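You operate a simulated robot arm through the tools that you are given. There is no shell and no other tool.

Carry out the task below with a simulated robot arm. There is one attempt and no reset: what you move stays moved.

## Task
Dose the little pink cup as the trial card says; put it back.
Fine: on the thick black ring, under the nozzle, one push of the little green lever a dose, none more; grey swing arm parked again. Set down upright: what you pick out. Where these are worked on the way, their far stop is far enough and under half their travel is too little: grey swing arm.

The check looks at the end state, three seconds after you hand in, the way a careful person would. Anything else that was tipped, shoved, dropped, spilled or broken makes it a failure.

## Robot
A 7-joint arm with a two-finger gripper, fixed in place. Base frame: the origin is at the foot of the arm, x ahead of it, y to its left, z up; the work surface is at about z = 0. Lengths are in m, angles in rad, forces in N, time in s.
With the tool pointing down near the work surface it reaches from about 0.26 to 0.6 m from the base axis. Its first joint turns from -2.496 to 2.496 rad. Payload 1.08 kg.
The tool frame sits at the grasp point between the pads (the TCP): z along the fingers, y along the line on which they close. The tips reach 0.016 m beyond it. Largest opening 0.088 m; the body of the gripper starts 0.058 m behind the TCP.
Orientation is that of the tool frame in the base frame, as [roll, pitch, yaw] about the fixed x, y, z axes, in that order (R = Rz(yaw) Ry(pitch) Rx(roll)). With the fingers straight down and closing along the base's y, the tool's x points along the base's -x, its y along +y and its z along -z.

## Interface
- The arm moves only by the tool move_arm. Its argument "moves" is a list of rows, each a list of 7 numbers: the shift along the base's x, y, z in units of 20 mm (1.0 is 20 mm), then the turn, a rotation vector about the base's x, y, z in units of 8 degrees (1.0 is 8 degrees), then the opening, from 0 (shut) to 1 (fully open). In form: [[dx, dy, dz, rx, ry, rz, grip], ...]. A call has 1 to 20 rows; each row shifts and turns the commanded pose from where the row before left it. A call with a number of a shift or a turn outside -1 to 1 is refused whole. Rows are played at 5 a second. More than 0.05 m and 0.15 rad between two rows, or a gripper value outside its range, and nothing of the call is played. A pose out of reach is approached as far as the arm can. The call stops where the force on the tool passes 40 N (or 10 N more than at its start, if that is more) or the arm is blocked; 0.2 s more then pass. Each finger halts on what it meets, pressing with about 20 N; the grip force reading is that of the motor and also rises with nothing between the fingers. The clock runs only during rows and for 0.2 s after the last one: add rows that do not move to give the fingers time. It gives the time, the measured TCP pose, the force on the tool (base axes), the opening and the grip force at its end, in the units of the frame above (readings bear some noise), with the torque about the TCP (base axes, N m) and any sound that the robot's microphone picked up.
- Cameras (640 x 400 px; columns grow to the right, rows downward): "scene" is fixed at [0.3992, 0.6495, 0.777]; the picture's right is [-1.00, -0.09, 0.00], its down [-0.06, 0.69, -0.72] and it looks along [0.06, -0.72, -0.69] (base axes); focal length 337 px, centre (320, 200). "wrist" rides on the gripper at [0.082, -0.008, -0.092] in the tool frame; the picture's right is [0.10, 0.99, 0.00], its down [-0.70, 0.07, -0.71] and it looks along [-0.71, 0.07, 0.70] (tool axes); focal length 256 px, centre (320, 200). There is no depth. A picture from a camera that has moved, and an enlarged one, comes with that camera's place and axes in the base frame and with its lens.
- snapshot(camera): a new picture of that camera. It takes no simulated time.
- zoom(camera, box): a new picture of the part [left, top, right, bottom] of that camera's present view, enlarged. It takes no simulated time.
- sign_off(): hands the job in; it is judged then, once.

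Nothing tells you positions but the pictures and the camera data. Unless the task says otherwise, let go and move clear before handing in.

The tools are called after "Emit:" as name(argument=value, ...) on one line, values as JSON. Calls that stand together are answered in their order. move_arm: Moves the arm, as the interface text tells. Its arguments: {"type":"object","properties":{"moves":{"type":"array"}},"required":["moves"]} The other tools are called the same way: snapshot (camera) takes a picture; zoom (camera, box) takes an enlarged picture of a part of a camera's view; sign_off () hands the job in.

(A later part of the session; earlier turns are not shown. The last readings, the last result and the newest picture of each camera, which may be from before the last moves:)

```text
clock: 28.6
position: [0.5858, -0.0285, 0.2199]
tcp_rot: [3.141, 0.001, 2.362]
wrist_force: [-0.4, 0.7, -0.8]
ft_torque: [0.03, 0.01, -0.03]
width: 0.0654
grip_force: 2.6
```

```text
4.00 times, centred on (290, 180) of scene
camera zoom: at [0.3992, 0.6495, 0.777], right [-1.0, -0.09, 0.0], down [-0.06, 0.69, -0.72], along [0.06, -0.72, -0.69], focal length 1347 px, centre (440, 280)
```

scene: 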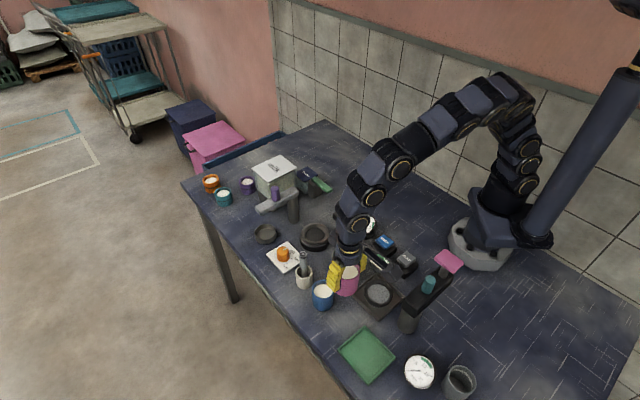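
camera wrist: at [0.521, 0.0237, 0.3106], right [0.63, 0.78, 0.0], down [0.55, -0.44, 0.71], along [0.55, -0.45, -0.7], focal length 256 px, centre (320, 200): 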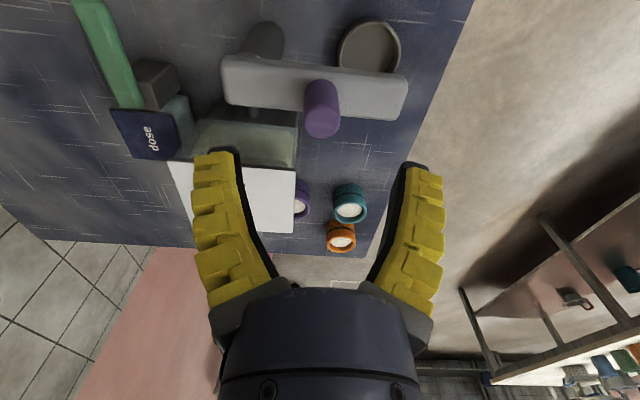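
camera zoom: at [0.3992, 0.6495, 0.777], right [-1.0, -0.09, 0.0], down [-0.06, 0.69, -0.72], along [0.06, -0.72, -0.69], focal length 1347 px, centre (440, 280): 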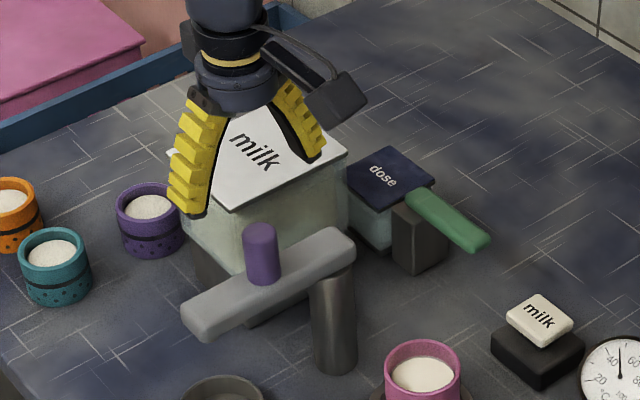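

Emit:
zoom(camera="wrist", box=[200, 20, 440, 170])

Emit:
zoom(camera="scene", box=[250, 175, 330, 225])

```text
2.67 times, centred on (320, 95) of wrist
camera zoom: at [0.521, 0.0237, 0.3106], right [0.63, 0.78, 0.0], down [0.55, -0.44, 0.71], along [0.55, -0.45, -0.7], focal length 683 px, centre (320, 480)
```

zoom: 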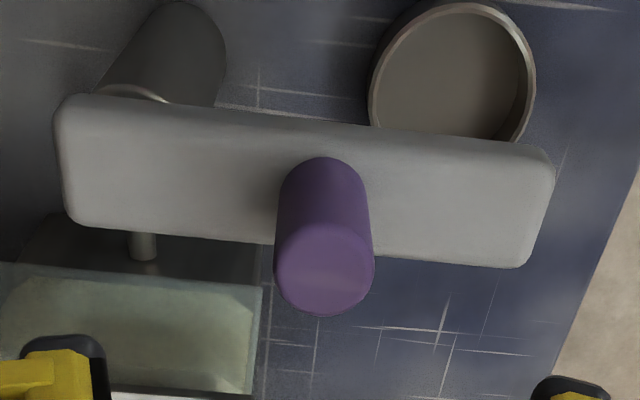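

```text
8.00 times, centred on (290, 200) of scene
camera zoom: at [0.3992, 0.6495, 0.777], right [-1.0, -0.09, 0.0], down [-0.06, 0.69, -0.72], along [0.06, -0.72, -0.69], focal length 2694 px, centre (560, 200)
```

zoom: 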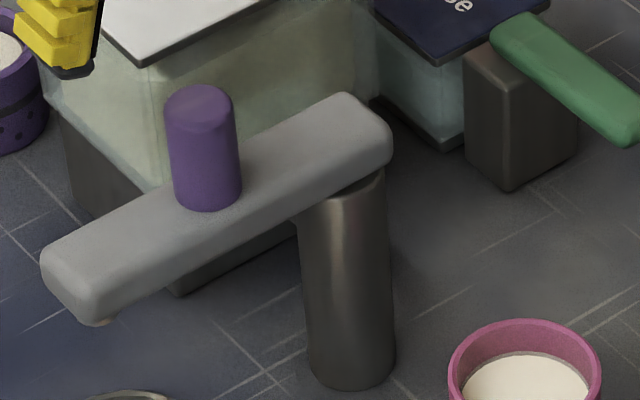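

The knob centre refines to (0.583, −0.0255) and its top is at z ≈ 0.163. I'm aligning and descending around it with the tips staying above the arm.

Emit:
move_arm(moves=[[-0.1, 0.15, 0, 0, 0, 0, 0.7], [0, 0, -0.6, 0, 0, 0, 0.7], [0, 0, -0.7, 0, 0, 0, 0.7], [0, 0, -0.7, 0, 0, 0, 0.7], [0, 0, -0.7, 0, 0, 0, 0.7], [0, 0, -0.6, 0, 0, 0, 0.7], [0, 0, -0.3, 0, 0, 0, 0.7], [0, 0, 0, 0, 0, 0, 0.7]])

Emit:
snapshot(camera="wrist")

Emit:
zoom(camera="scene", box=[240, 150, 340, 230])

```text
clock: 30.4
position: [0.5834, -0.0237, 0.1476]
tcp_rot: [-3.141, 0.001, 2.36]
wrist_force: [-0.4, -0.9, 0.4]
ft_torque: [-0.02, -0.02, 0.0]
width: 0.0655
grip_force: 2.6
```

```text
taken
camera wrist: at [0.5203, 0.0267, 0.2401], right [0.63, 0.78, 0.0], down [0.55, -0.44, 0.71], along [0.55, -0.44, -0.7], focal length 256 px, centre (320, 200)
```

wrist: 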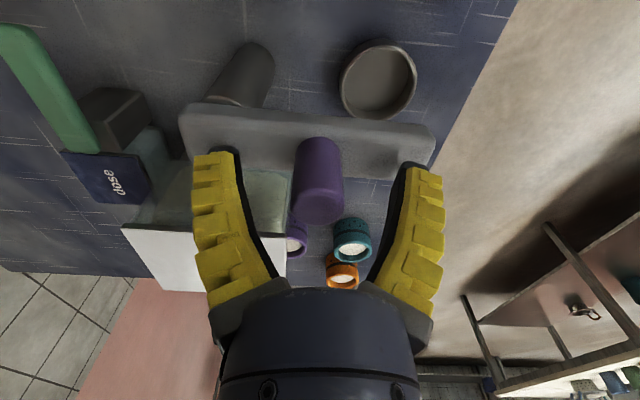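

```text
5.00 times, centred on (290, 190) of scene
camera zoom: at [0.3992, 0.6495, 0.777], right [-1.0, -0.09, 0.0], down [-0.06, 0.69, -0.72], along [0.06, -0.72, -0.69], focal length 1684 px, centre (470, 250)
```

zoom: 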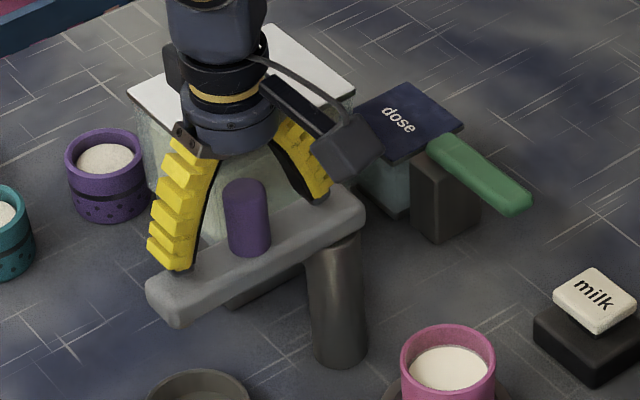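

The fingers straddle the knob. I'm closing on it gently.

Emit:
move_arm(moves=[[0, 0, 0, 0, 0, 0, 0.5], [0, 0, 0, 0, 0, 0, 0.38], [0, 0, 0, 0, 0, 0, 0.3], [0, 0, 0, 0, 0, 0, 0.2], [0, 0, 0, 0, 0, 0, 0.1], [0, 0, 0, 0, 0, 0, 0.1]])

Emit:
snapshot(camera="wrist")

Emit:
zoom(camera="scene", box=[240, 150, 340, 230])

```text
clock: 31.8
position: [0.5849, -0.0252, 0.1491]
tcp_rot: [-3.141, 0.0, 2.359]
wrist_force: [-15.9, -3.6, 14.7]
ft_torque: [0.13, 0.35, 0.0]
width: 0.0156
grip_force: 22.0
```

```text
taken
camera wrist: at [0.52, 0.0261, 0.2408], right [0.63, 0.78, 0.0], down [0.55, -0.44, 0.71], along [0.55, -0.45, -0.71], focal length 256 px, centre (320, 200)
```

wrist: 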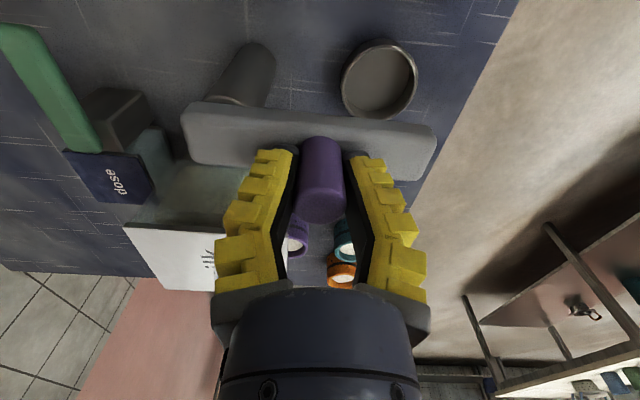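

```text
5.00 times, centred on (290, 190) of scene
camera zoom: at [0.3992, 0.6495, 0.777], right [-1.0, -0.09, 0.0], down [-0.06, 0.69, -0.72], along [0.06, -0.72, -0.69], focal length 1684 px, centre (470, 250)
```

zoom: 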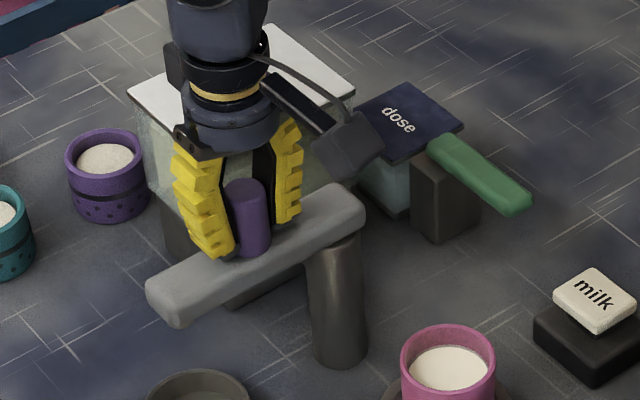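

The grip is on the knob, but the force reading is higher than expected. I'll look closer before moving.

Emit:
zoom(camera="scene", box=[262, 175, 312, 215])

Emit:
zoom(camera="wrist", box=[220, 100, 420, 240])

```text
10.00 times, centred on (287, 195) of scene
camera zoom: at [0.3992, 0.6495, 0.777], right [-1.0, -0.09, 0.0], down [-0.06, 0.69, -0.72], along [0.06, -0.72, -0.69], focal length 3367 px, centre (650, 250)
```

zoom: 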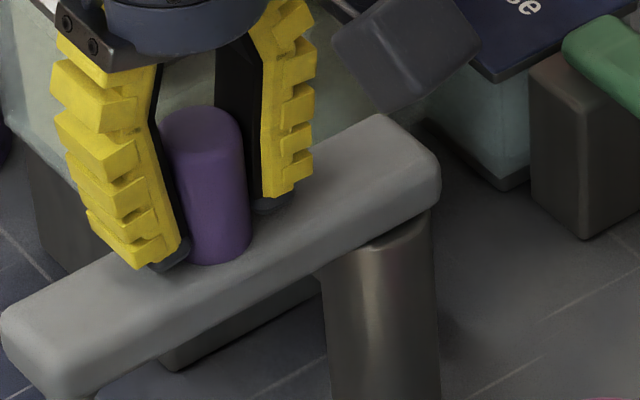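

```text
2.86 times, centred on (320, 170) of wrist
camera zoom: at [0.52, 0.0261, 0.2408], right [0.63, 0.78, 0.0], down [0.55, -0.44, 0.71], along [0.55, -0.45, -0.71], focal length 731 px, centre (320, 286)
```

zoom: 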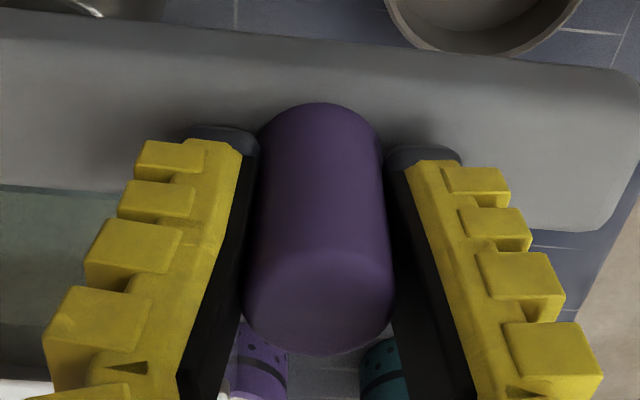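

Forces are high, so the tips may be rubbing the arm top. I'm opening slightly to see what the force does.

Emit:
move_arm(moves=[[0, 0, 0, 0, 0, 0, 0.45], [0, 0, 0, 0, 0, 0, 0.45]])

Emit:
zoom(camera="scene", box=[262, 175, 312, 215])

Emit:
zoom(camera="wrist", box=[220, 100, 420, 240])

```text
clock: 32.4
position: [0.585, -0.0245, 0.1473]
tcp_rot: [3.14, -0.002, 2.362]
wrist_force: [0.2, -0.2, 0.3]
ft_torque: [-0.03, -0.01, -0.03]
width: 0.0444
grip_force: 3.4
```

```text
10.00 times, centred on (287, 195) of scene
camera zoom: at [0.3992, 0.6495, 0.777], right [-1.0, -0.09, 0.0], down [-0.06, 0.69, -0.72], along [0.06, -0.72, -0.69], focal length 3367 px, centre (650, 250)
```

zoom: 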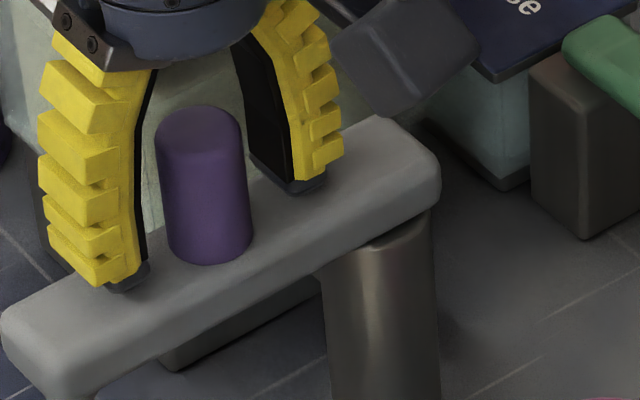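

```text
2.86 times, centred on (320, 170) of wrist
camera zoom: at [0.5203, 0.0268, 0.2399], right [0.63, 0.78, 0.0], down [0.55, -0.44, 0.71], along [0.55, -0.44, -0.7], focal length 731 px, centre (320, 286)
```

zoom: 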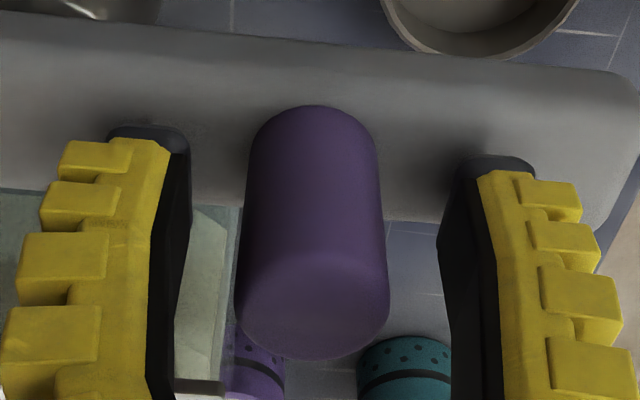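

Force vanished when open, so the tips were probably too close to the arm top. I'm rising 8 mm and re-gripping higher on the knob.

Emit:
move_arm(moves=[[0, 0, 0.4, 0, 0, 0, 0.45], [0, 0, 0, 0, 0, 0, 0.35], [0, 0, 0, 0, 0, 0, 0.28], [0, 0, 0, 0, 0, 0, 0.22], [0, 0, 0, 0, 0, 0, 0.22]])

Emit:
zoom(camera="scene", box=[262, 175, 312, 215])

Emit:
zoom(camera="wrist", box=[220, 100, 420, 240])

```text
clock: 33.6
position: [0.5844, -0.0247, 0.1568]
tcp_rot: [-3.141, 0.001, 2.359]
wrist_force: [-1.3, -0.8, 0.4]
ft_torque: [0.01, 0.04, -0.01]
width: 0.0252
grip_force: 4.6
```

```text
10.00 times, centred on (287, 195) of scene
camera zoom: at [0.3992, 0.6495, 0.777], right [-1.0, -0.09, 0.0], down [-0.06, 0.69, -0.72], along [0.06, -0.72, -0.69], focal length 3367 px, centre (650, 250)
```

zoom: 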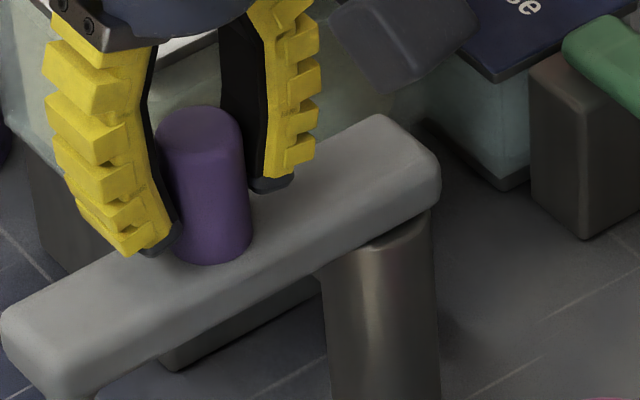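

```text
2.86 times, centred on (320, 170) of wrist
camera zoom: at [0.5201, 0.027, 0.2478], right [0.63, 0.78, 0.0], down [0.55, -0.44, 0.71], along [0.55, -0.45, -0.71], focal length 731 px, centre (320, 286)
```

zoom: 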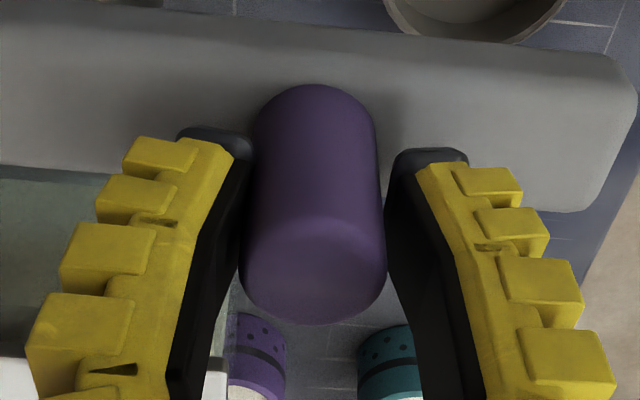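

Good: light contact at 25 mm with little side force. I'm tightening a little more.

Emit:
move_arm(moves=[[0, 0, 0, 0, 0, 0, 0.16], [0, 0, 0, 0, 0, 0, 0.14], [0, 0, 0, 0, 0, 0, 0.14]])

```text
clock: 34.4
position: [0.5848, -0.0244, 0.157]
tcp_rot: [-3.14, 0.002, 2.36]
wrist_force: [-18.5, -5.9, 14.5]
ft_torque: [0.0, 0.26, -0.01]
width: 0.0156
grip_force: 21.9
```

Emit:
zoom(camera="scene", box=[262, 175, 312, 215])

Emit:
snapshot(camera="wrist")

Emit:
zoom(camera="wrist", box=[220, 100, 420, 240])

```text
10.00 times, centred on (287, 195) of scene
camera zoom: at [0.3992, 0.6495, 0.777], right [-1.0, -0.09, 0.0], down [-0.06, 0.69, -0.72], along [0.06, -0.72, -0.69], focal length 3367 px, centre (650, 250)
```

zoom: 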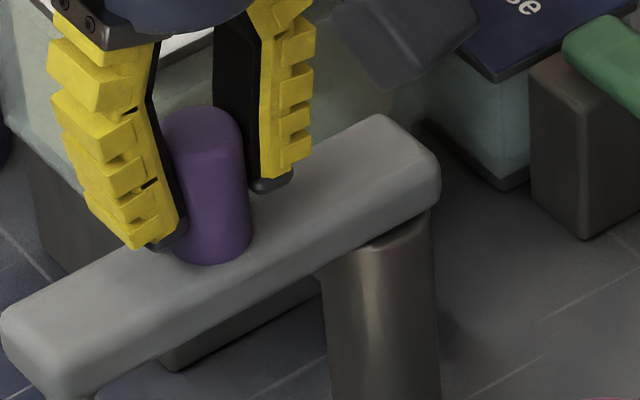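

```text
taken
camera wrist: at [0.5199, 0.0264, 0.2484], right [0.63, 0.78, 0.0], down [0.55, -0.44, 0.71], along [0.55, -0.45, -0.71], focal length 256 px, centre (320, 200)
```

wrist: 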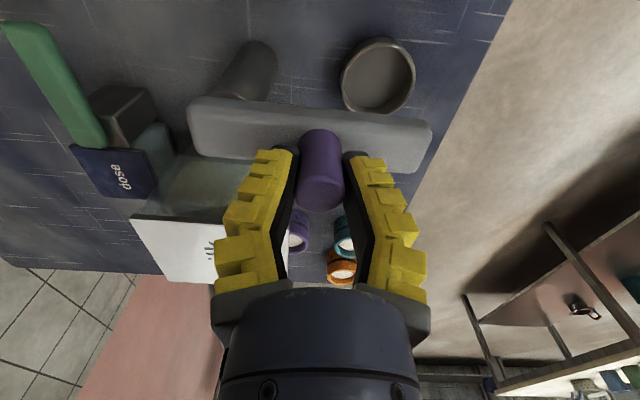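

```text
2.86 times, centred on (320, 170) of wrist
camera zoom: at [0.5199, 0.0264, 0.2484], right [0.63, 0.78, 0.0], down [0.55, -0.44, 0.71], along [0.55, -0.45, -0.71], focal length 731 px, centre (320, 286)
```

zoom: 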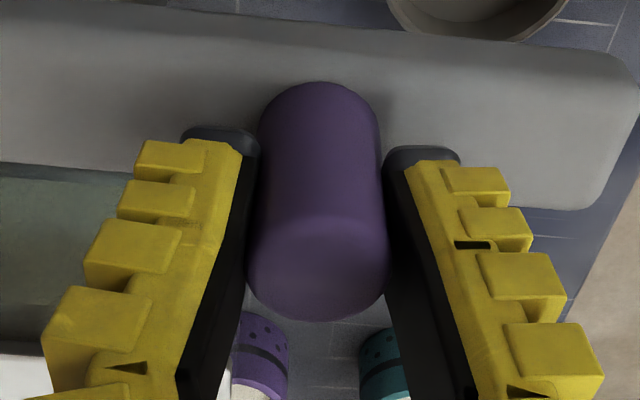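

Squeezing gives a wedge force at the knob's top edge, so I'll cage the knob instead. I'm opening, rising, turning so the fingers lie along the base x (the mean swing direction), and then coming back down loosely around it.

Emit:
move_arm(moves=[[0, 0, 0, 0, 0, 0, 0.6], [0, 0, 0, 0, 0, 0, 0.7], [0, 0, 0.8, 0, 0, 0, 0.7], [0, 0, 0.9, 0, 0, 0, 0.7], [0, 0, 0.8, 0, 0, -0.5, 0.7], [0, 0, 0, 0, 0, -0.8, 0.7], [0, 0, 0, 0, 0, -0.8, 0.7], [0, 0, 0, 0, 0, -0.8, 0.7], [0, 0, 0, 0, 0, -0.8, 0.7], [0, 0, 0, 0, 0, -0.8, 0.7], [0, 0, 0, 0, 0, -0.8, 0.7], [0, 0, 0, 0, 0, -0.325, 0.7], [0, 0, 0, 0, 0, 0, 0.7]])

Emit:
snapshot(camera="wrist")

Emit:
snapshot(camera="scene")

```text
clock: 37.2
position: [0.5833, -0.0231, 0.2051]
tcp_rot: [3.141, -0.001, 1.573]
wrist_force: [0.3, -0.1, -0.5]
ft_torque: [0.0, 0.0, 0.01]
width: 0.0652
grip_force: 2.8
```

```text
taken
camera wrist: at [0.5745, 0.0578, 0.2968], right [0.99, 0.11, 0.0], down [0.07, -0.7, 0.71], along [0.08, -0.71, -0.7], focal length 256 px, centre (320, 200)
```

wrist: 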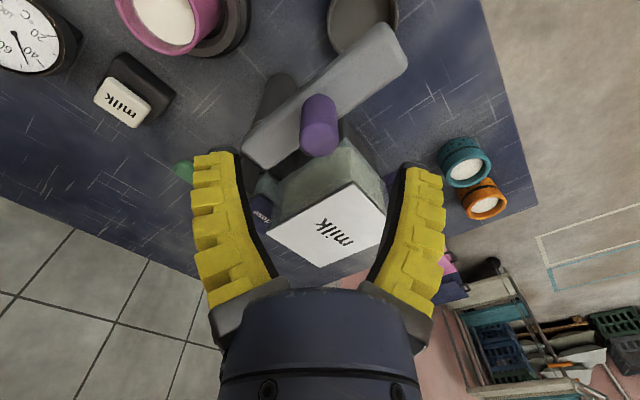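

```text
taken
```

scene: 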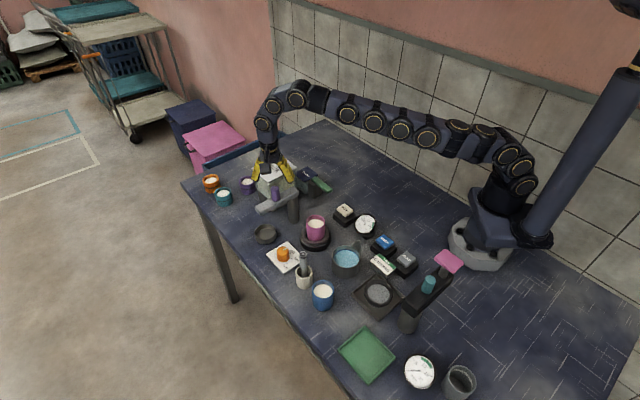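

The gripper is now turned and centred over the knob. I'm descending around it.

Emit:
move_arm(moves=[[0, 0, -0.6, 0, 0, 0, 0.7], [0, 0, -0.7, 0, 0, 0, 0.7], [0, 0, -0.7, 0, 0, 0, 0.7], [0, 0, -0.6, 0, 0, 0, 0.65], [0, 0, 0, 0, 0, 0, 0.5], [0, 0, 0, 0, 0, 0, 0.38], [0, 0, 0, 0, 0, 0, 0.34], [0, 0, 0, 0, 0, 0, 0.34]])

Emit:
snapshot(camera="wrist")

Emit:
zoom(camera="scene", box=[240, 160, 320, 220])

```text
clock: 39.0
position: [0.5855, -0.0241, 0.1522]
tcp_rot: [3.141, 0.0, 1.574]
wrist_force: [-0.4, 0.3, 0.5]
ft_torque: [0.0, 0.01, 0.01]
width: 0.0347
grip_force: 3.5
```

```text
taken
camera wrist: at [0.5743, 0.0576, 0.2452], right [0.99, 0.11, 0.0], down [0.08, -0.7, 0.71], along [0.08, -0.71, -0.7], focal length 256 px, centre (320, 200)
```

wrist: 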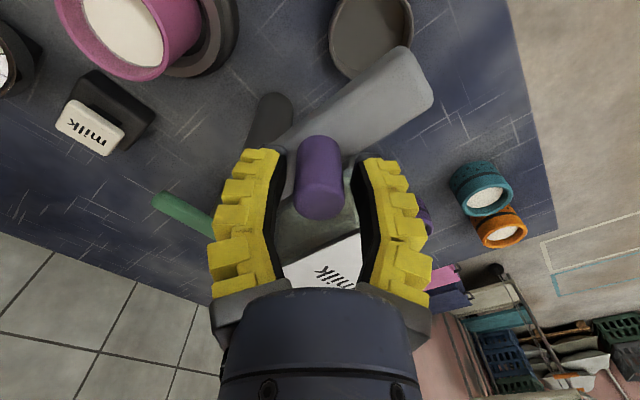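

```text
6.67 times, centred on (280, 190) of scene
camera zoom: at [0.3992, 0.6495, 0.777], right [-1.0, -0.09, 0.0], down [-0.06, 0.69, -0.72], along [0.06, -0.72, -0.69], focal length 2245 px, centre (587, 267)
```

zoom: 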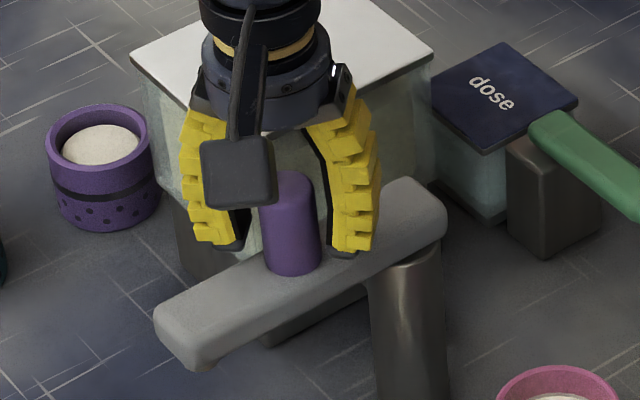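

The knob is caged with about 5 mm of play. I'm starting the swing along its arc with a short first stretch.

Emit:
move_arm(moves=[[-0.2, 0.2, 0, 0, 0, 0, 0.34], [-0.22, 0.18, 0, 0, 0, 0, 0.34], [-0.238, 0.155, 0, 0, 0, 0, 0.34], [-0.253, 0.1285, 0, 0, 0, 0, 0.34], [0, 0, 0, 0, 0, 0, 0.34]])

Emit:
snapshot(camera="wrist")

Emit:
zoom(camera="scene", box=[240, 160, 340, 250])

```text
clock: 40.2
position: [0.5659, -0.0118, 0.1528]
tcp_rot: [-3.141, 0.0, 1.575]
wrist_force: [0.7, 0.2, 0.0]
ft_torque: [-0.01, -0.01, -0.04]
width: 0.0348
grip_force: 3.8
```

```text
taken
camera wrist: at [0.5566, 0.0701, 0.2452], right [0.99, 0.11, 0.0], down [0.08, -0.7, 0.71], along [0.07, -0.71, -0.7], focal length 256 px, centre (320, 200)
```

wrist: 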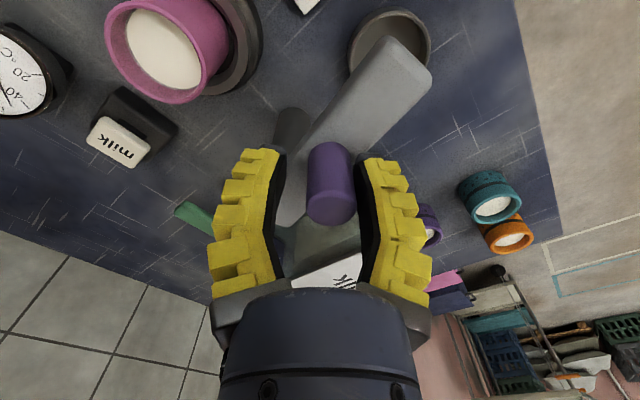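

```text
4.44 times, centred on (290, 205) of scene
camera zoom: at [0.3992, 0.6495, 0.777], right [-1.0, -0.09, 0.0], down [-0.06, 0.69, -0.72], along [0.06, -0.72, -0.69], focal length 1497 px, centre (453, 178)
```

zoom: 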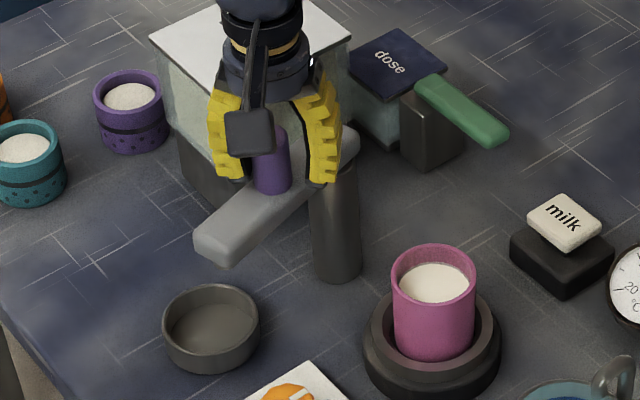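

The arm swings easily with hardly any force. I'm continuing along the arc.

Emit:
move_arm(moves=[[-0.2645, 0.102, 0, 0, 0, 0, 0.34], [-0.274, 0.073, 0, 0, 0, 0, 0.34], [-0.28, 0.0445, 0, 0, 0, 0, 0.34], [-0.2835, 0.015, 0, 0, 0, 0, 0.34], [-0.2835, -0.015, 0, 0, 0, 0, 0.34], [-0.28, -0.0445, 0, 0, 0, 0, 0.34], [0, 0, 0, 0, 0, 0, 0.34]])

Emit:
snapshot(camera="wrist")

Emit:
zoom(camera="scene", box=[240, 160, 340, 250])

```text
clock: 41.8
position: [0.532, -0.0081, 0.1524]
tcp_rot: [3.141, 0.0, 1.574]
wrist_force: [-0.5, 0.5, 0.4]
ft_torque: [0.03, -0.01, -0.01]
width: 0.0349
grip_force: 3.7
```

```text
taken
camera wrist: at [0.5228, 0.0739, 0.245], right [0.99, 0.11, 0.0], down [0.08, -0.7, 0.71], along [0.08, -0.71, -0.7], focal length 256 px, centre (320, 200)
```

wrist: 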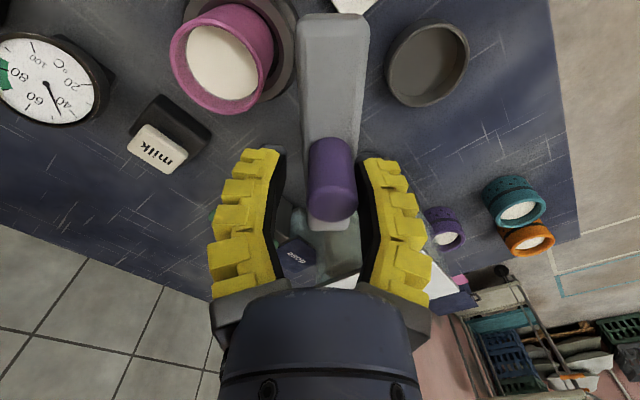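

```text
4.44 times, centred on (290, 205) of scene
camera zoom: at [0.3992, 0.6495, 0.777], right [-1.0, -0.09, 0.0], down [-0.06, 0.69, -0.72], along [0.06, -0.72, -0.69], focal length 1497 px, centre (453, 178)
```

zoom: 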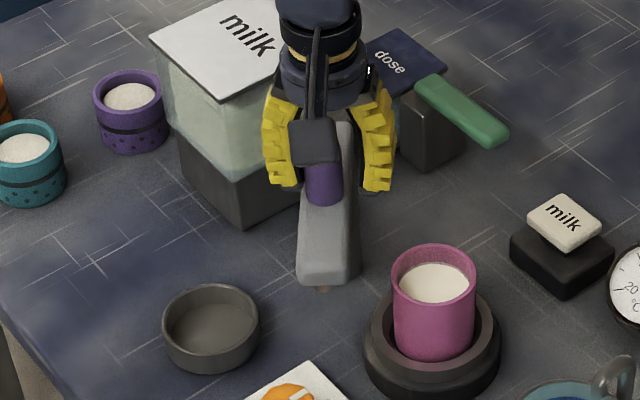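

Halfway there, and the arm points straight along +y. I'm continuing toward the far stop.

Emit:
move_arm(moves=[[-0.274, -0.073, 0, 0, 0, 0, 0.34], [-0.2645, -0.102, 0, 0, 0, 0, 0.34], [-0.253, -0.1285, 0, 0, 0, 0, 0.34], [-0.238, -0.1545, 0, 0, 0, 0, 0.34], [0, 0, 0, 0, 0, 0, 0.34]])

Emit:
snapshot(camera="wrist")

Emit:
zoom(camera="scene", box=[260, 160, 360, 250])

```text
clock: 43.0
position: [0.5117, -0.0162, 0.1544]
tcp_rot: [3.141, 0.0, 1.573]
wrist_force: [-0.3, 0.7, 0.5]
ft_torque: [-0.01, 0.0, 0.02]
width: 0.0346
grip_force: 3.5
```

```text
taken
camera wrist: at [0.5022, 0.0648, 0.2461], right [0.99, 0.11, 0.0], down [0.07, -0.7, 0.71], along [0.08, -0.71, -0.7], focal length 256 px, centre (320, 200)
```

wrist: 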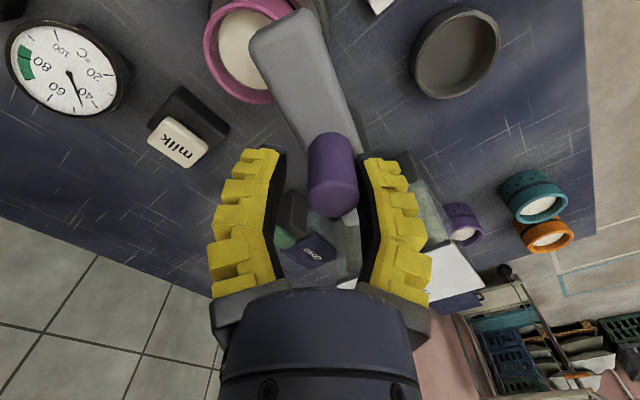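

```text
4.44 times, centred on (310, 205) of scene
camera zoom: at [0.3992, 0.6495, 0.777], right [-1.0, -0.09, 0.0], down [-0.06, 0.69, -0.72], along [0.06, -0.72, -0.69], focal length 1497 px, centre (364, 178)
```

zoom: 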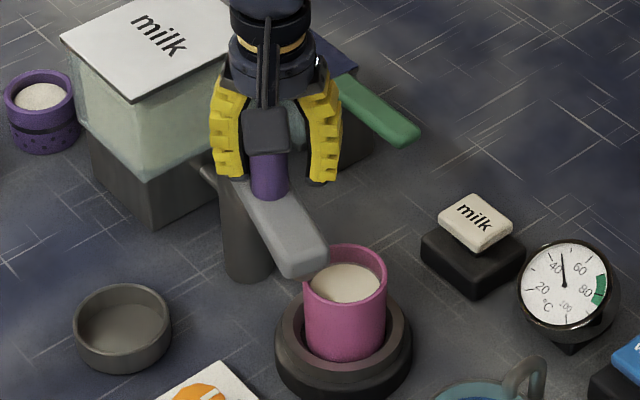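

The arm is now moving over the cup. I'm continuing in small steps until the far stop is felt.

Emit:
move_arm(moves=[[-0.2205, -0.1785, 0, 0, 0, 0, 0.34], [-0.2, -0.2, 0, 0, 0, 0, 0.34], [0, 0, 0, 0, 0, 0, 0.34]])

Emit:
snapshot(camera="wrist")

Emit:
zoom(camera="scene", box=[260, 160, 360, 250])

```text
clock: 43.8
position: [0.5025, -0.0237, 0.1523]
tcp_rot: [-3.138, 0.0, 1.575]
wrist_force: [0.4, -0.3, -0.1]
ft_torque: [-0.03, 0.04, -0.04]
width: 0.0346
grip_force: 3.3
```

```text
taken
camera wrist: at [0.4933, 0.0583, 0.2451], right [0.99, 0.11, 0.0], down [0.08, -0.7, 0.71], along [0.07, -0.71, -0.71], focal length 256 px, centre (320, 200)
```

wrist: 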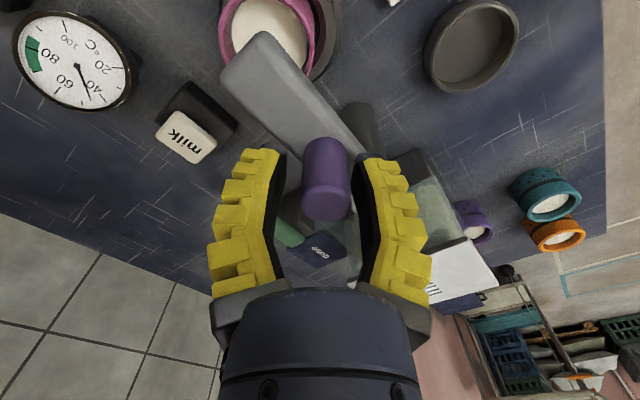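

```text
4.44 times, centred on (310, 205) of scene
camera zoom: at [0.3992, 0.6495, 0.777], right [-1.0, -0.09, 0.0], down [-0.06, 0.69, -0.72], along [0.06, -0.72, -0.69], focal length 1497 px, centre (364, 178)
```

zoom: 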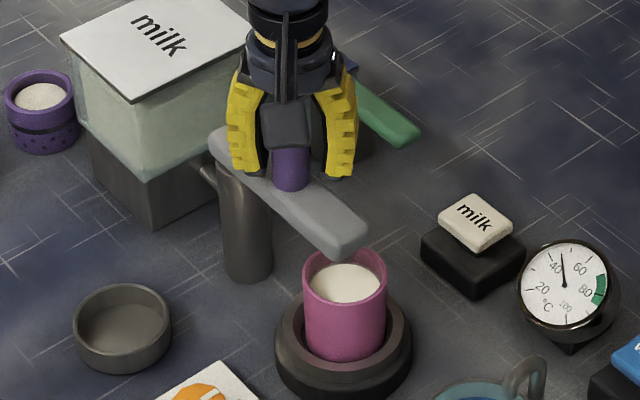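

The arm tip is now over the cup. I'm nudging on until I feel the far stop.

Emit:
move_arm(moves=[[-0.1, -0.12, 0, 0, 0, 0, 0.34], [0, 0, 0, 0, 0, 0, 0.34]])

Emit:
snapshot(camera="wrist")

Emit:
zoom(camera="scene", box=[260, 160, 360, 250])

```text
clock: 44.4
position: [0.5012, -0.0249, 0.1529]
tcp_rot: [-3.142, 0.0, 1.574]
wrist_force: [0.3, -0.4, -0.2]
ft_torque: [-0.01, 0.03, 0.01]
width: 0.0349
grip_force: 3.2
```

```text
taken
camera wrist: at [0.4919, 0.0562, 0.2448], right [0.99, 0.11, 0.0], down [0.08, -0.7, 0.71], along [0.08, -0.71, -0.7], focal length 256 px, centre (320, 200)
```

wrist: 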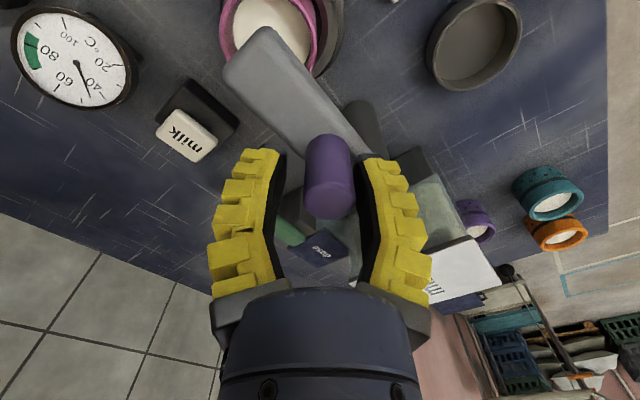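

```text
4.44 times, centred on (310, 205) of scene
camera zoom: at [0.3992, 0.6495, 0.777], right [-1.0, -0.09, 0.0], down [-0.06, 0.69, -0.72], along [0.06, -0.72, -0.69], focal length 1497 px, centre (364, 178)
```

zoom: 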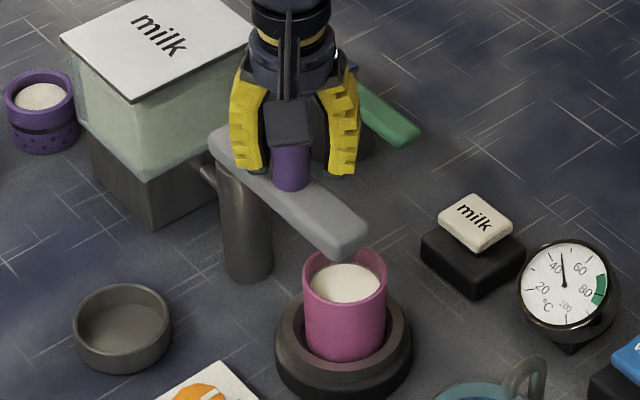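

Emit:
move_arm(moves=[[-0.1, -0.11, 0, 0, 0, 0, 0.34], [-0.08, -0.09, 0, 0, 0, 0, 0.34], [0, 0, 0, 0, 0, 0, 0.34]])

Emit:
snapshot(camera="wrist")

Emit:
zoom(camera="scene", box=[260, 160, 360, 250])

```text
clock: 45.2
position: [0.4976, -0.0299, 0.1526]
tcp_rot: [3.14, -0.002, 1.574]
wrist_force: [3.0, 2.1, 0.2]
ft_torque: [0.05, -0.06, 0.02]
width: 0.0362
grip_force: 5.6
```

```text
taken
camera wrist: at [0.4885, 0.051, 0.2446], right [0.99, 0.11, 0.0], down [0.07, -0.7, 0.71], along [0.08, -0.71, -0.7], focal length 256 px, centre (320, 200)
```

wrist: 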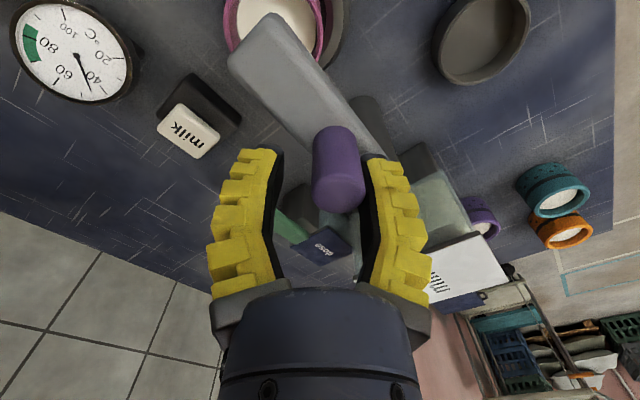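

```text
4.44 times, centred on (310, 205) of scene
camera zoom: at [0.3992, 0.6495, 0.777], right [-1.0, -0.09, 0.0], down [-0.06, 0.69, -0.72], along [0.06, -0.72, -0.69], focal length 1497 px, centre (364, 178)
```

zoom: 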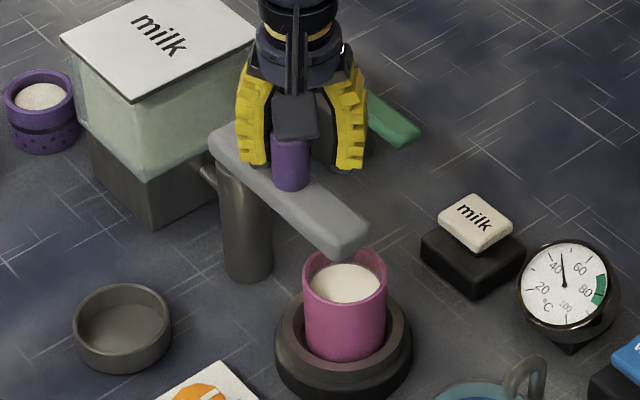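

There's resistance and the arm no longer moves, so it is at the far stop over the cup. I'm re-centring, opening and rising clear without disturbing it.

Emit:
move_arm(moves=[[0.15, 0.1, 0, 0, 0, 0, 0.34], [0.1, 0.1, 0, 0, 0, 0, 0.45], [0, 0, 0, 0, 0, 0, 0.6], [0, 0, 0.4, 0, 0, 0, 0.6], [0, 0, 0.8, 0, 0, 0, 0.6], [0, 0, 0.9, 0, 0, 0, 0.6], [0, 0, 0.9, 0, 0, 0, 0.6], [0, 0, 0.9, 0, 0, 0, 0.6], [0, 0, 0, 0, 0, 0, 0.6]])

Emit:
snapshot(camera="wrist")

Emit:
zoom(camera="scene", box=[260, 160, 360, 250])

```text
clock: 47.2
position: [0.5033, -0.0252, 0.2322]
tcp_rot: [-3.141, 0.001, 1.574]
wrist_force: [0.8, -0.3, 0.4]
ft_torque: [0.02, 0.03, 0.01]
width: 0.0573
grip_force: 2.9
```

```text
taken
camera wrist: at [0.4929, 0.0558, 0.3239], right [0.99, 0.11, 0.0], down [0.08, -0.7, 0.71], along [0.08, -0.7, -0.71], focal length 256 px, centre (320, 200)
```

wrist: 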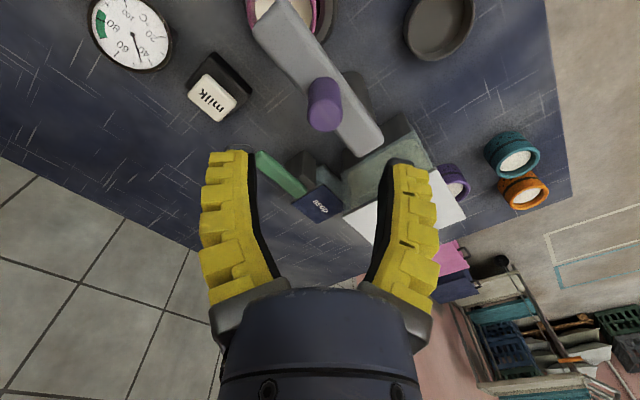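

```text
4.44 times, centred on (310, 205) of scene
camera zoom: at [0.3992, 0.6495, 0.777], right [-1.0, -0.09, 0.0], down [-0.06, 0.69, -0.72], along [0.06, -0.72, -0.69], focal length 1497 px, centre (364, 178)
```

zoom: 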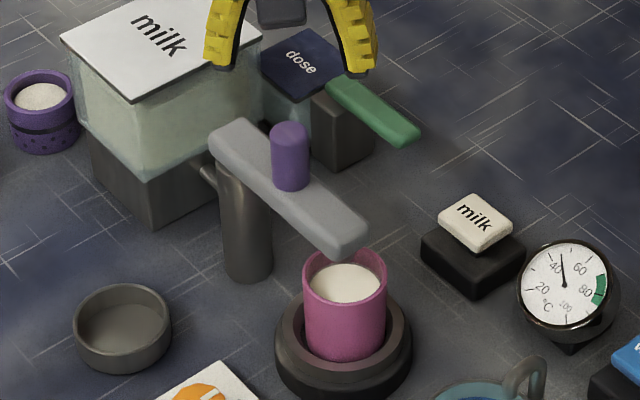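

The swing arm rests at its far stop with its tip over the cup. Next is the green lever, so I'm moving above it with fingers shut to view it closely.

Emit:
move_arm(moves=[[-0.4, -0.5, 0, 0, 0, 0, 0.4], [-0.6, -0.8, 0, 0, 0, 0, 0.2], [-0.6, -0.9, 0, 0, 0, 0, 0], [-0.6, -0.9, 0, 0, 0, 0, 0], [-0.5, -0.8, 0, 0, 0, 0, 0], [-0.45, -0.6, 0, 0, 0, 0, 0], [0, 0, 0, 0, 0, 0, 0]])

Emit:
snapshot(camera="wrist")

Emit:
zoom(camera="scene", box=[280, 130, 380, 220])

```text
clock: 48.8
position: [0.441, -0.1181, 0.2306]
tcp_rot: [3.141, 0.001, 1.576]
wrist_force: [0.0, 0.2, 0.5]
ft_torque: [0.03, 0.02, -0.05]
width: 0.0
grip_force: 19.9
```

```text
taken
camera wrist: at [0.4311, -0.0361, 0.3224], right [0.99, 0.11, 0.0], down [0.08, -0.7, 0.71], along [0.08, -0.71, -0.7], focal length 256 px, centre (320, 200)
```

wrist: 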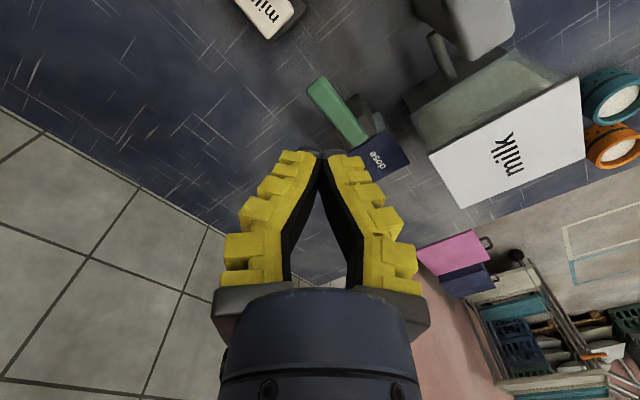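

```text
4.44 times, centred on (330, 175) of scene
camera zoom: at [0.3992, 0.6495, 0.777], right [-1.0, -0.09, 0.0], down [-0.06, 0.69, -0.72], along [0.06, -0.72, -0.69], focal length 1497 px, centre (276, 311)
```

zoom: 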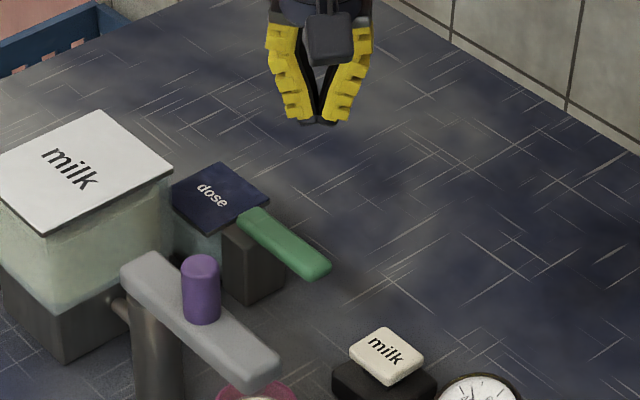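

Emit:
zoom(camera="wrist", box=[280, 50, 440, 170])

Emit:
zoom(camera="scene", box=[300, 160, 370, 210])

```text
3.33 times, centred on (360, 110) of wrist
camera zoom: at [0.4311, -0.0361, 0.3224], right [0.99, 0.11, 0.0], down [0.08, -0.7, 0.71], along [0.08, -0.71, -0.7], focal length 853 px, centre (187, 500)
```

zoom: 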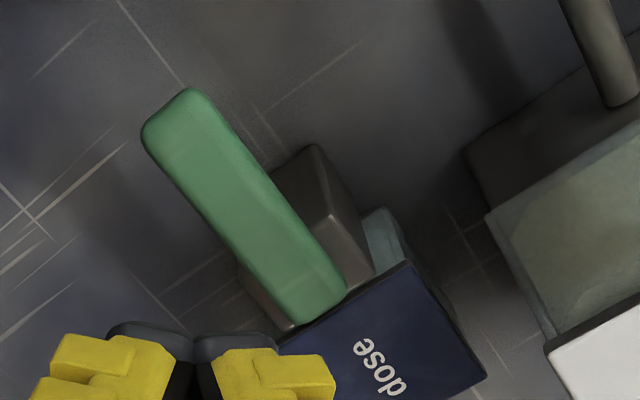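

```text
8.00 times, centred on (335, 185) of scene
camera zoom: at [0.3992, 0.6495, 0.777], right [-1.0, -0.09, 0.0], down [-0.06, 0.69, -0.72], along [0.06, -0.72, -0.69], focal length 2694 px, centre (200, 320)
```

zoom: 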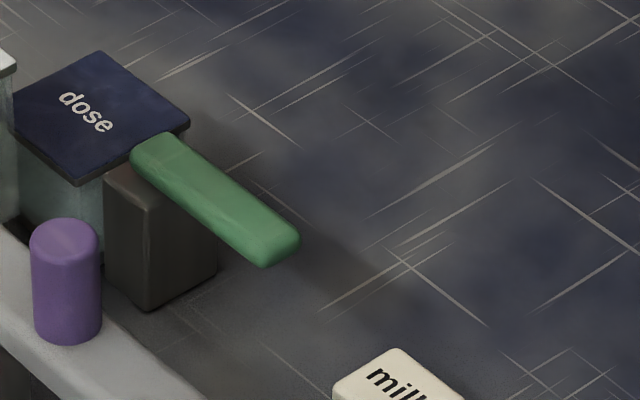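

The lever's free end is at about (0.437, −0.130), z ≈ 0.07, and it's hinged on its post toward the dose block. I'm moving over a point 1 cm in from the free end and lowering to a few centimetres above.

Emit:
move_arm(moves=[[0.225, -0.95, 0, 0, 0, 0, 0], [0, 0, -0.8, 0, 0, 0, 0], [0, 0, -1, 0, 0, 0, 0], [0, 0, -1, 0, 0, 0, 0], [0, 0, -1, 0, 0, 0, 0], [0, 0, -1, 0, 0, 0, 0], [0, 0, -0.7, 0, 0, 0, 0], [0, 0, 0, 0, 0, 0, 0]])

Emit:
snapshot(camera="wrist")

Emit:
zoom(camera="scene", box=[290, 150, 370, 210])

Emit:
zoom(camera="wrist", box=[250, 60, 410, 180])

```text
clock: 50.6
position: [0.4443, -0.1367, 0.1209]
tcp_rot: [-3.141, 0.0, 1.576]
wrist_force: [0.2, 0.3, 0.8]
ft_torque: [-0.01, 0.02, 0.02]
width: 0.0
grip_force: 19.9
```

```text
taken
camera wrist: at [0.4344, -0.0551, 0.2131], right [0.99, 0.11, 0.0], down [0.08, -0.7, 0.71], along [0.08, -0.71, -0.7], focal length 256 px, centre (320, 200)
```

wrist: 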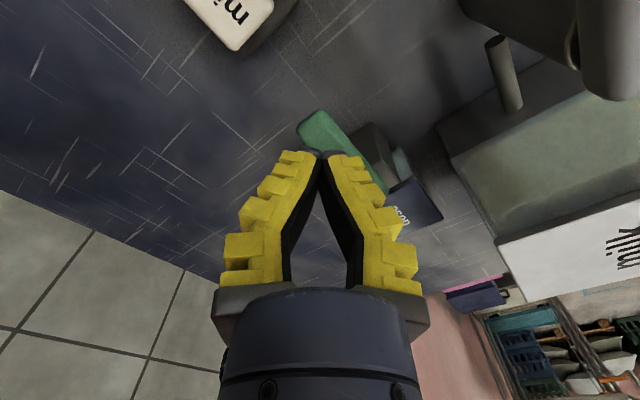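

```text
6.67 times, centred on (330, 180) of scene
camera zoom: at [0.3992, 0.6495, 0.777], right [-1.0, -0.09, 0.0], down [-0.06, 0.69, -0.72], along [0.06, -0.72, -0.69], focal length 2245 px, centre (253, 333)
```

zoom: 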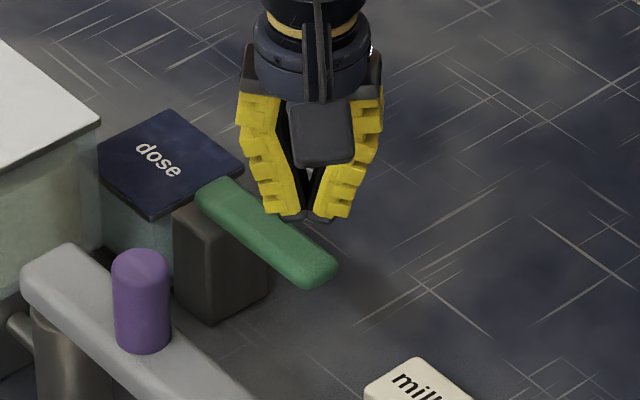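

```text
3.33 times, centred on (330, 120) of wrist
camera zoom: at [0.4344, -0.0551, 0.2131], right [0.99, 0.11, 0.0], down [0.08, -0.7, 0.71], along [0.08, -0.71, -0.7], focal length 853 px, centre (287, 467)
```

zoom: 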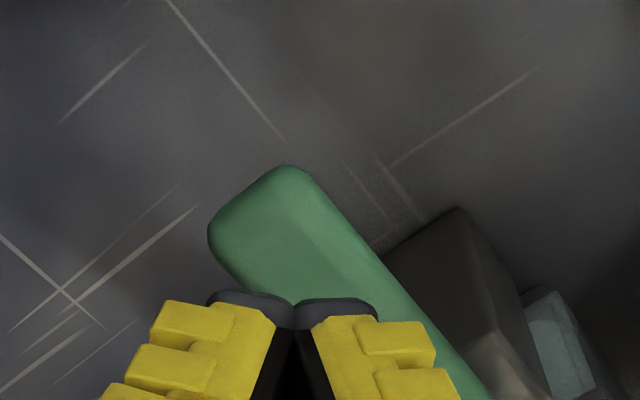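

The fingertips will land on the lever about 1 cm from its end. I'm lowering to just above contact.

Emit:
move_arm(moves=[[0, 0, -0.5, 0, 0, 0, 0], [0, 0, -0.5, 0, 0, 0, 0], [0, 0, -0.25, 0, 0, 0, 0], [0, 0, 0, 0, 0, 0, 0]])

Emit:
zoom(camera="wrist", box=[250, 60, 410, 180])

Emit:
zoom(camera="scene", box=[300, 160, 360, 210])

```text
clock: 51.6
position: [0.444, -0.1355, 0.0963]
tcp_rot: [-3.142, 0.0, 1.573]
wrist_force: [0.3, -0.5, 0.3]
ft_torque: [-0.03, 0.0, -0.01]
width: 0.0
grip_force: 20.0
```

```text
3.33 times, centred on (330, 120) of wrist
camera zoom: at [0.4347, -0.0545, 0.188], right [0.99, 0.11, 0.0], down [0.07, -0.7, 0.71], along [0.08, -0.71, -0.7], focal length 853 px, centre (287, 467)
```

zoom: 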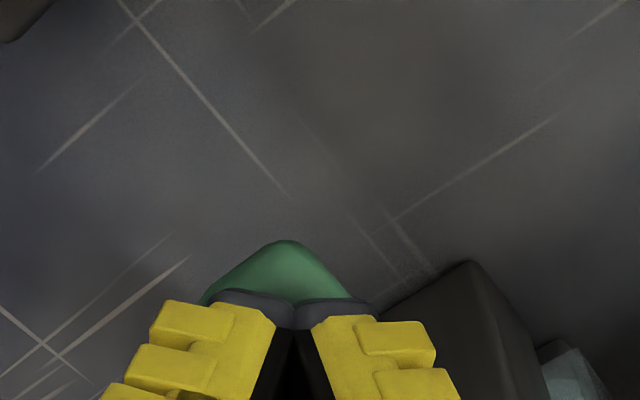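

```text
8.00 times, centred on (330, 185) of scene
camera zoom: at [0.3992, 0.6495, 0.777], right [-1.0, -0.09, 0.0], down [-0.06, 0.69, -0.72], along [0.06, -0.72, -0.69], focal length 2694 px, centre (240, 320)
```

zoom: 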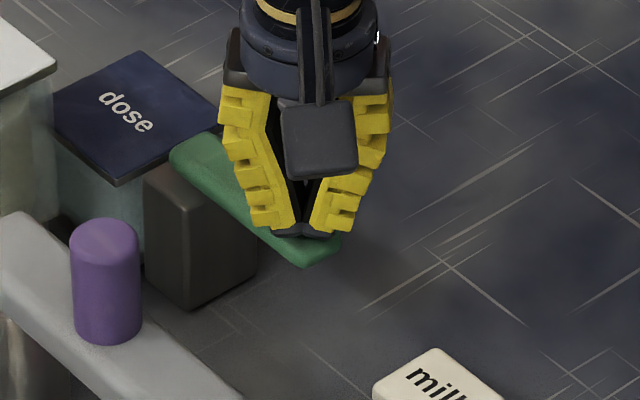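

The tips are a few millimetres above the lever. I'm feeling for contact.

Emit:
move_arm(moves=[[0, 0, -0.15, 0, 0, 0, 0], [0, 0, -0.15, 0, 0, 0, 0], [0, 0, 0, 0, 0, 0, 0]])

Emit:
zoom(camera="scene", box=[300, 160, 360, 210])

```text
clock: 52.4
position: [0.4444, -0.1349, 0.0905]
tcp_rot: [-3.141, 0.0, 1.574]
wrist_force: [0.3, -0.1, 1.2]
ft_torque: [0.0, 0.03, 0.03]
width: 0.0059
grip_force: 21.9
```

```text
8.00 times, centred on (330, 185) of scene
camera zoom: at [0.3992, 0.6495, 0.777], right [-1.0, -0.09, 0.0], down [-0.06, 0.69, -0.72], along [0.06, -0.72, -0.69], focal length 2694 px, centre (240, 320)
```

zoom: 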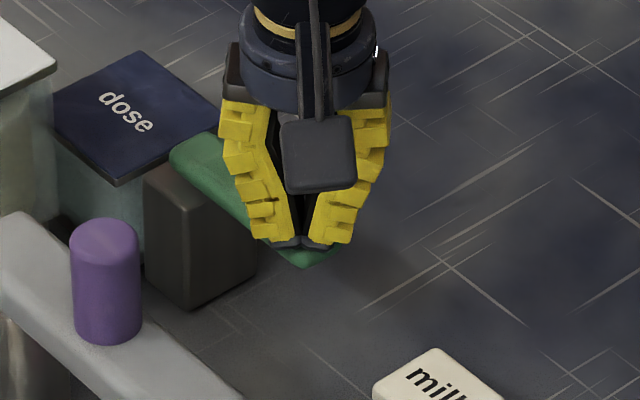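

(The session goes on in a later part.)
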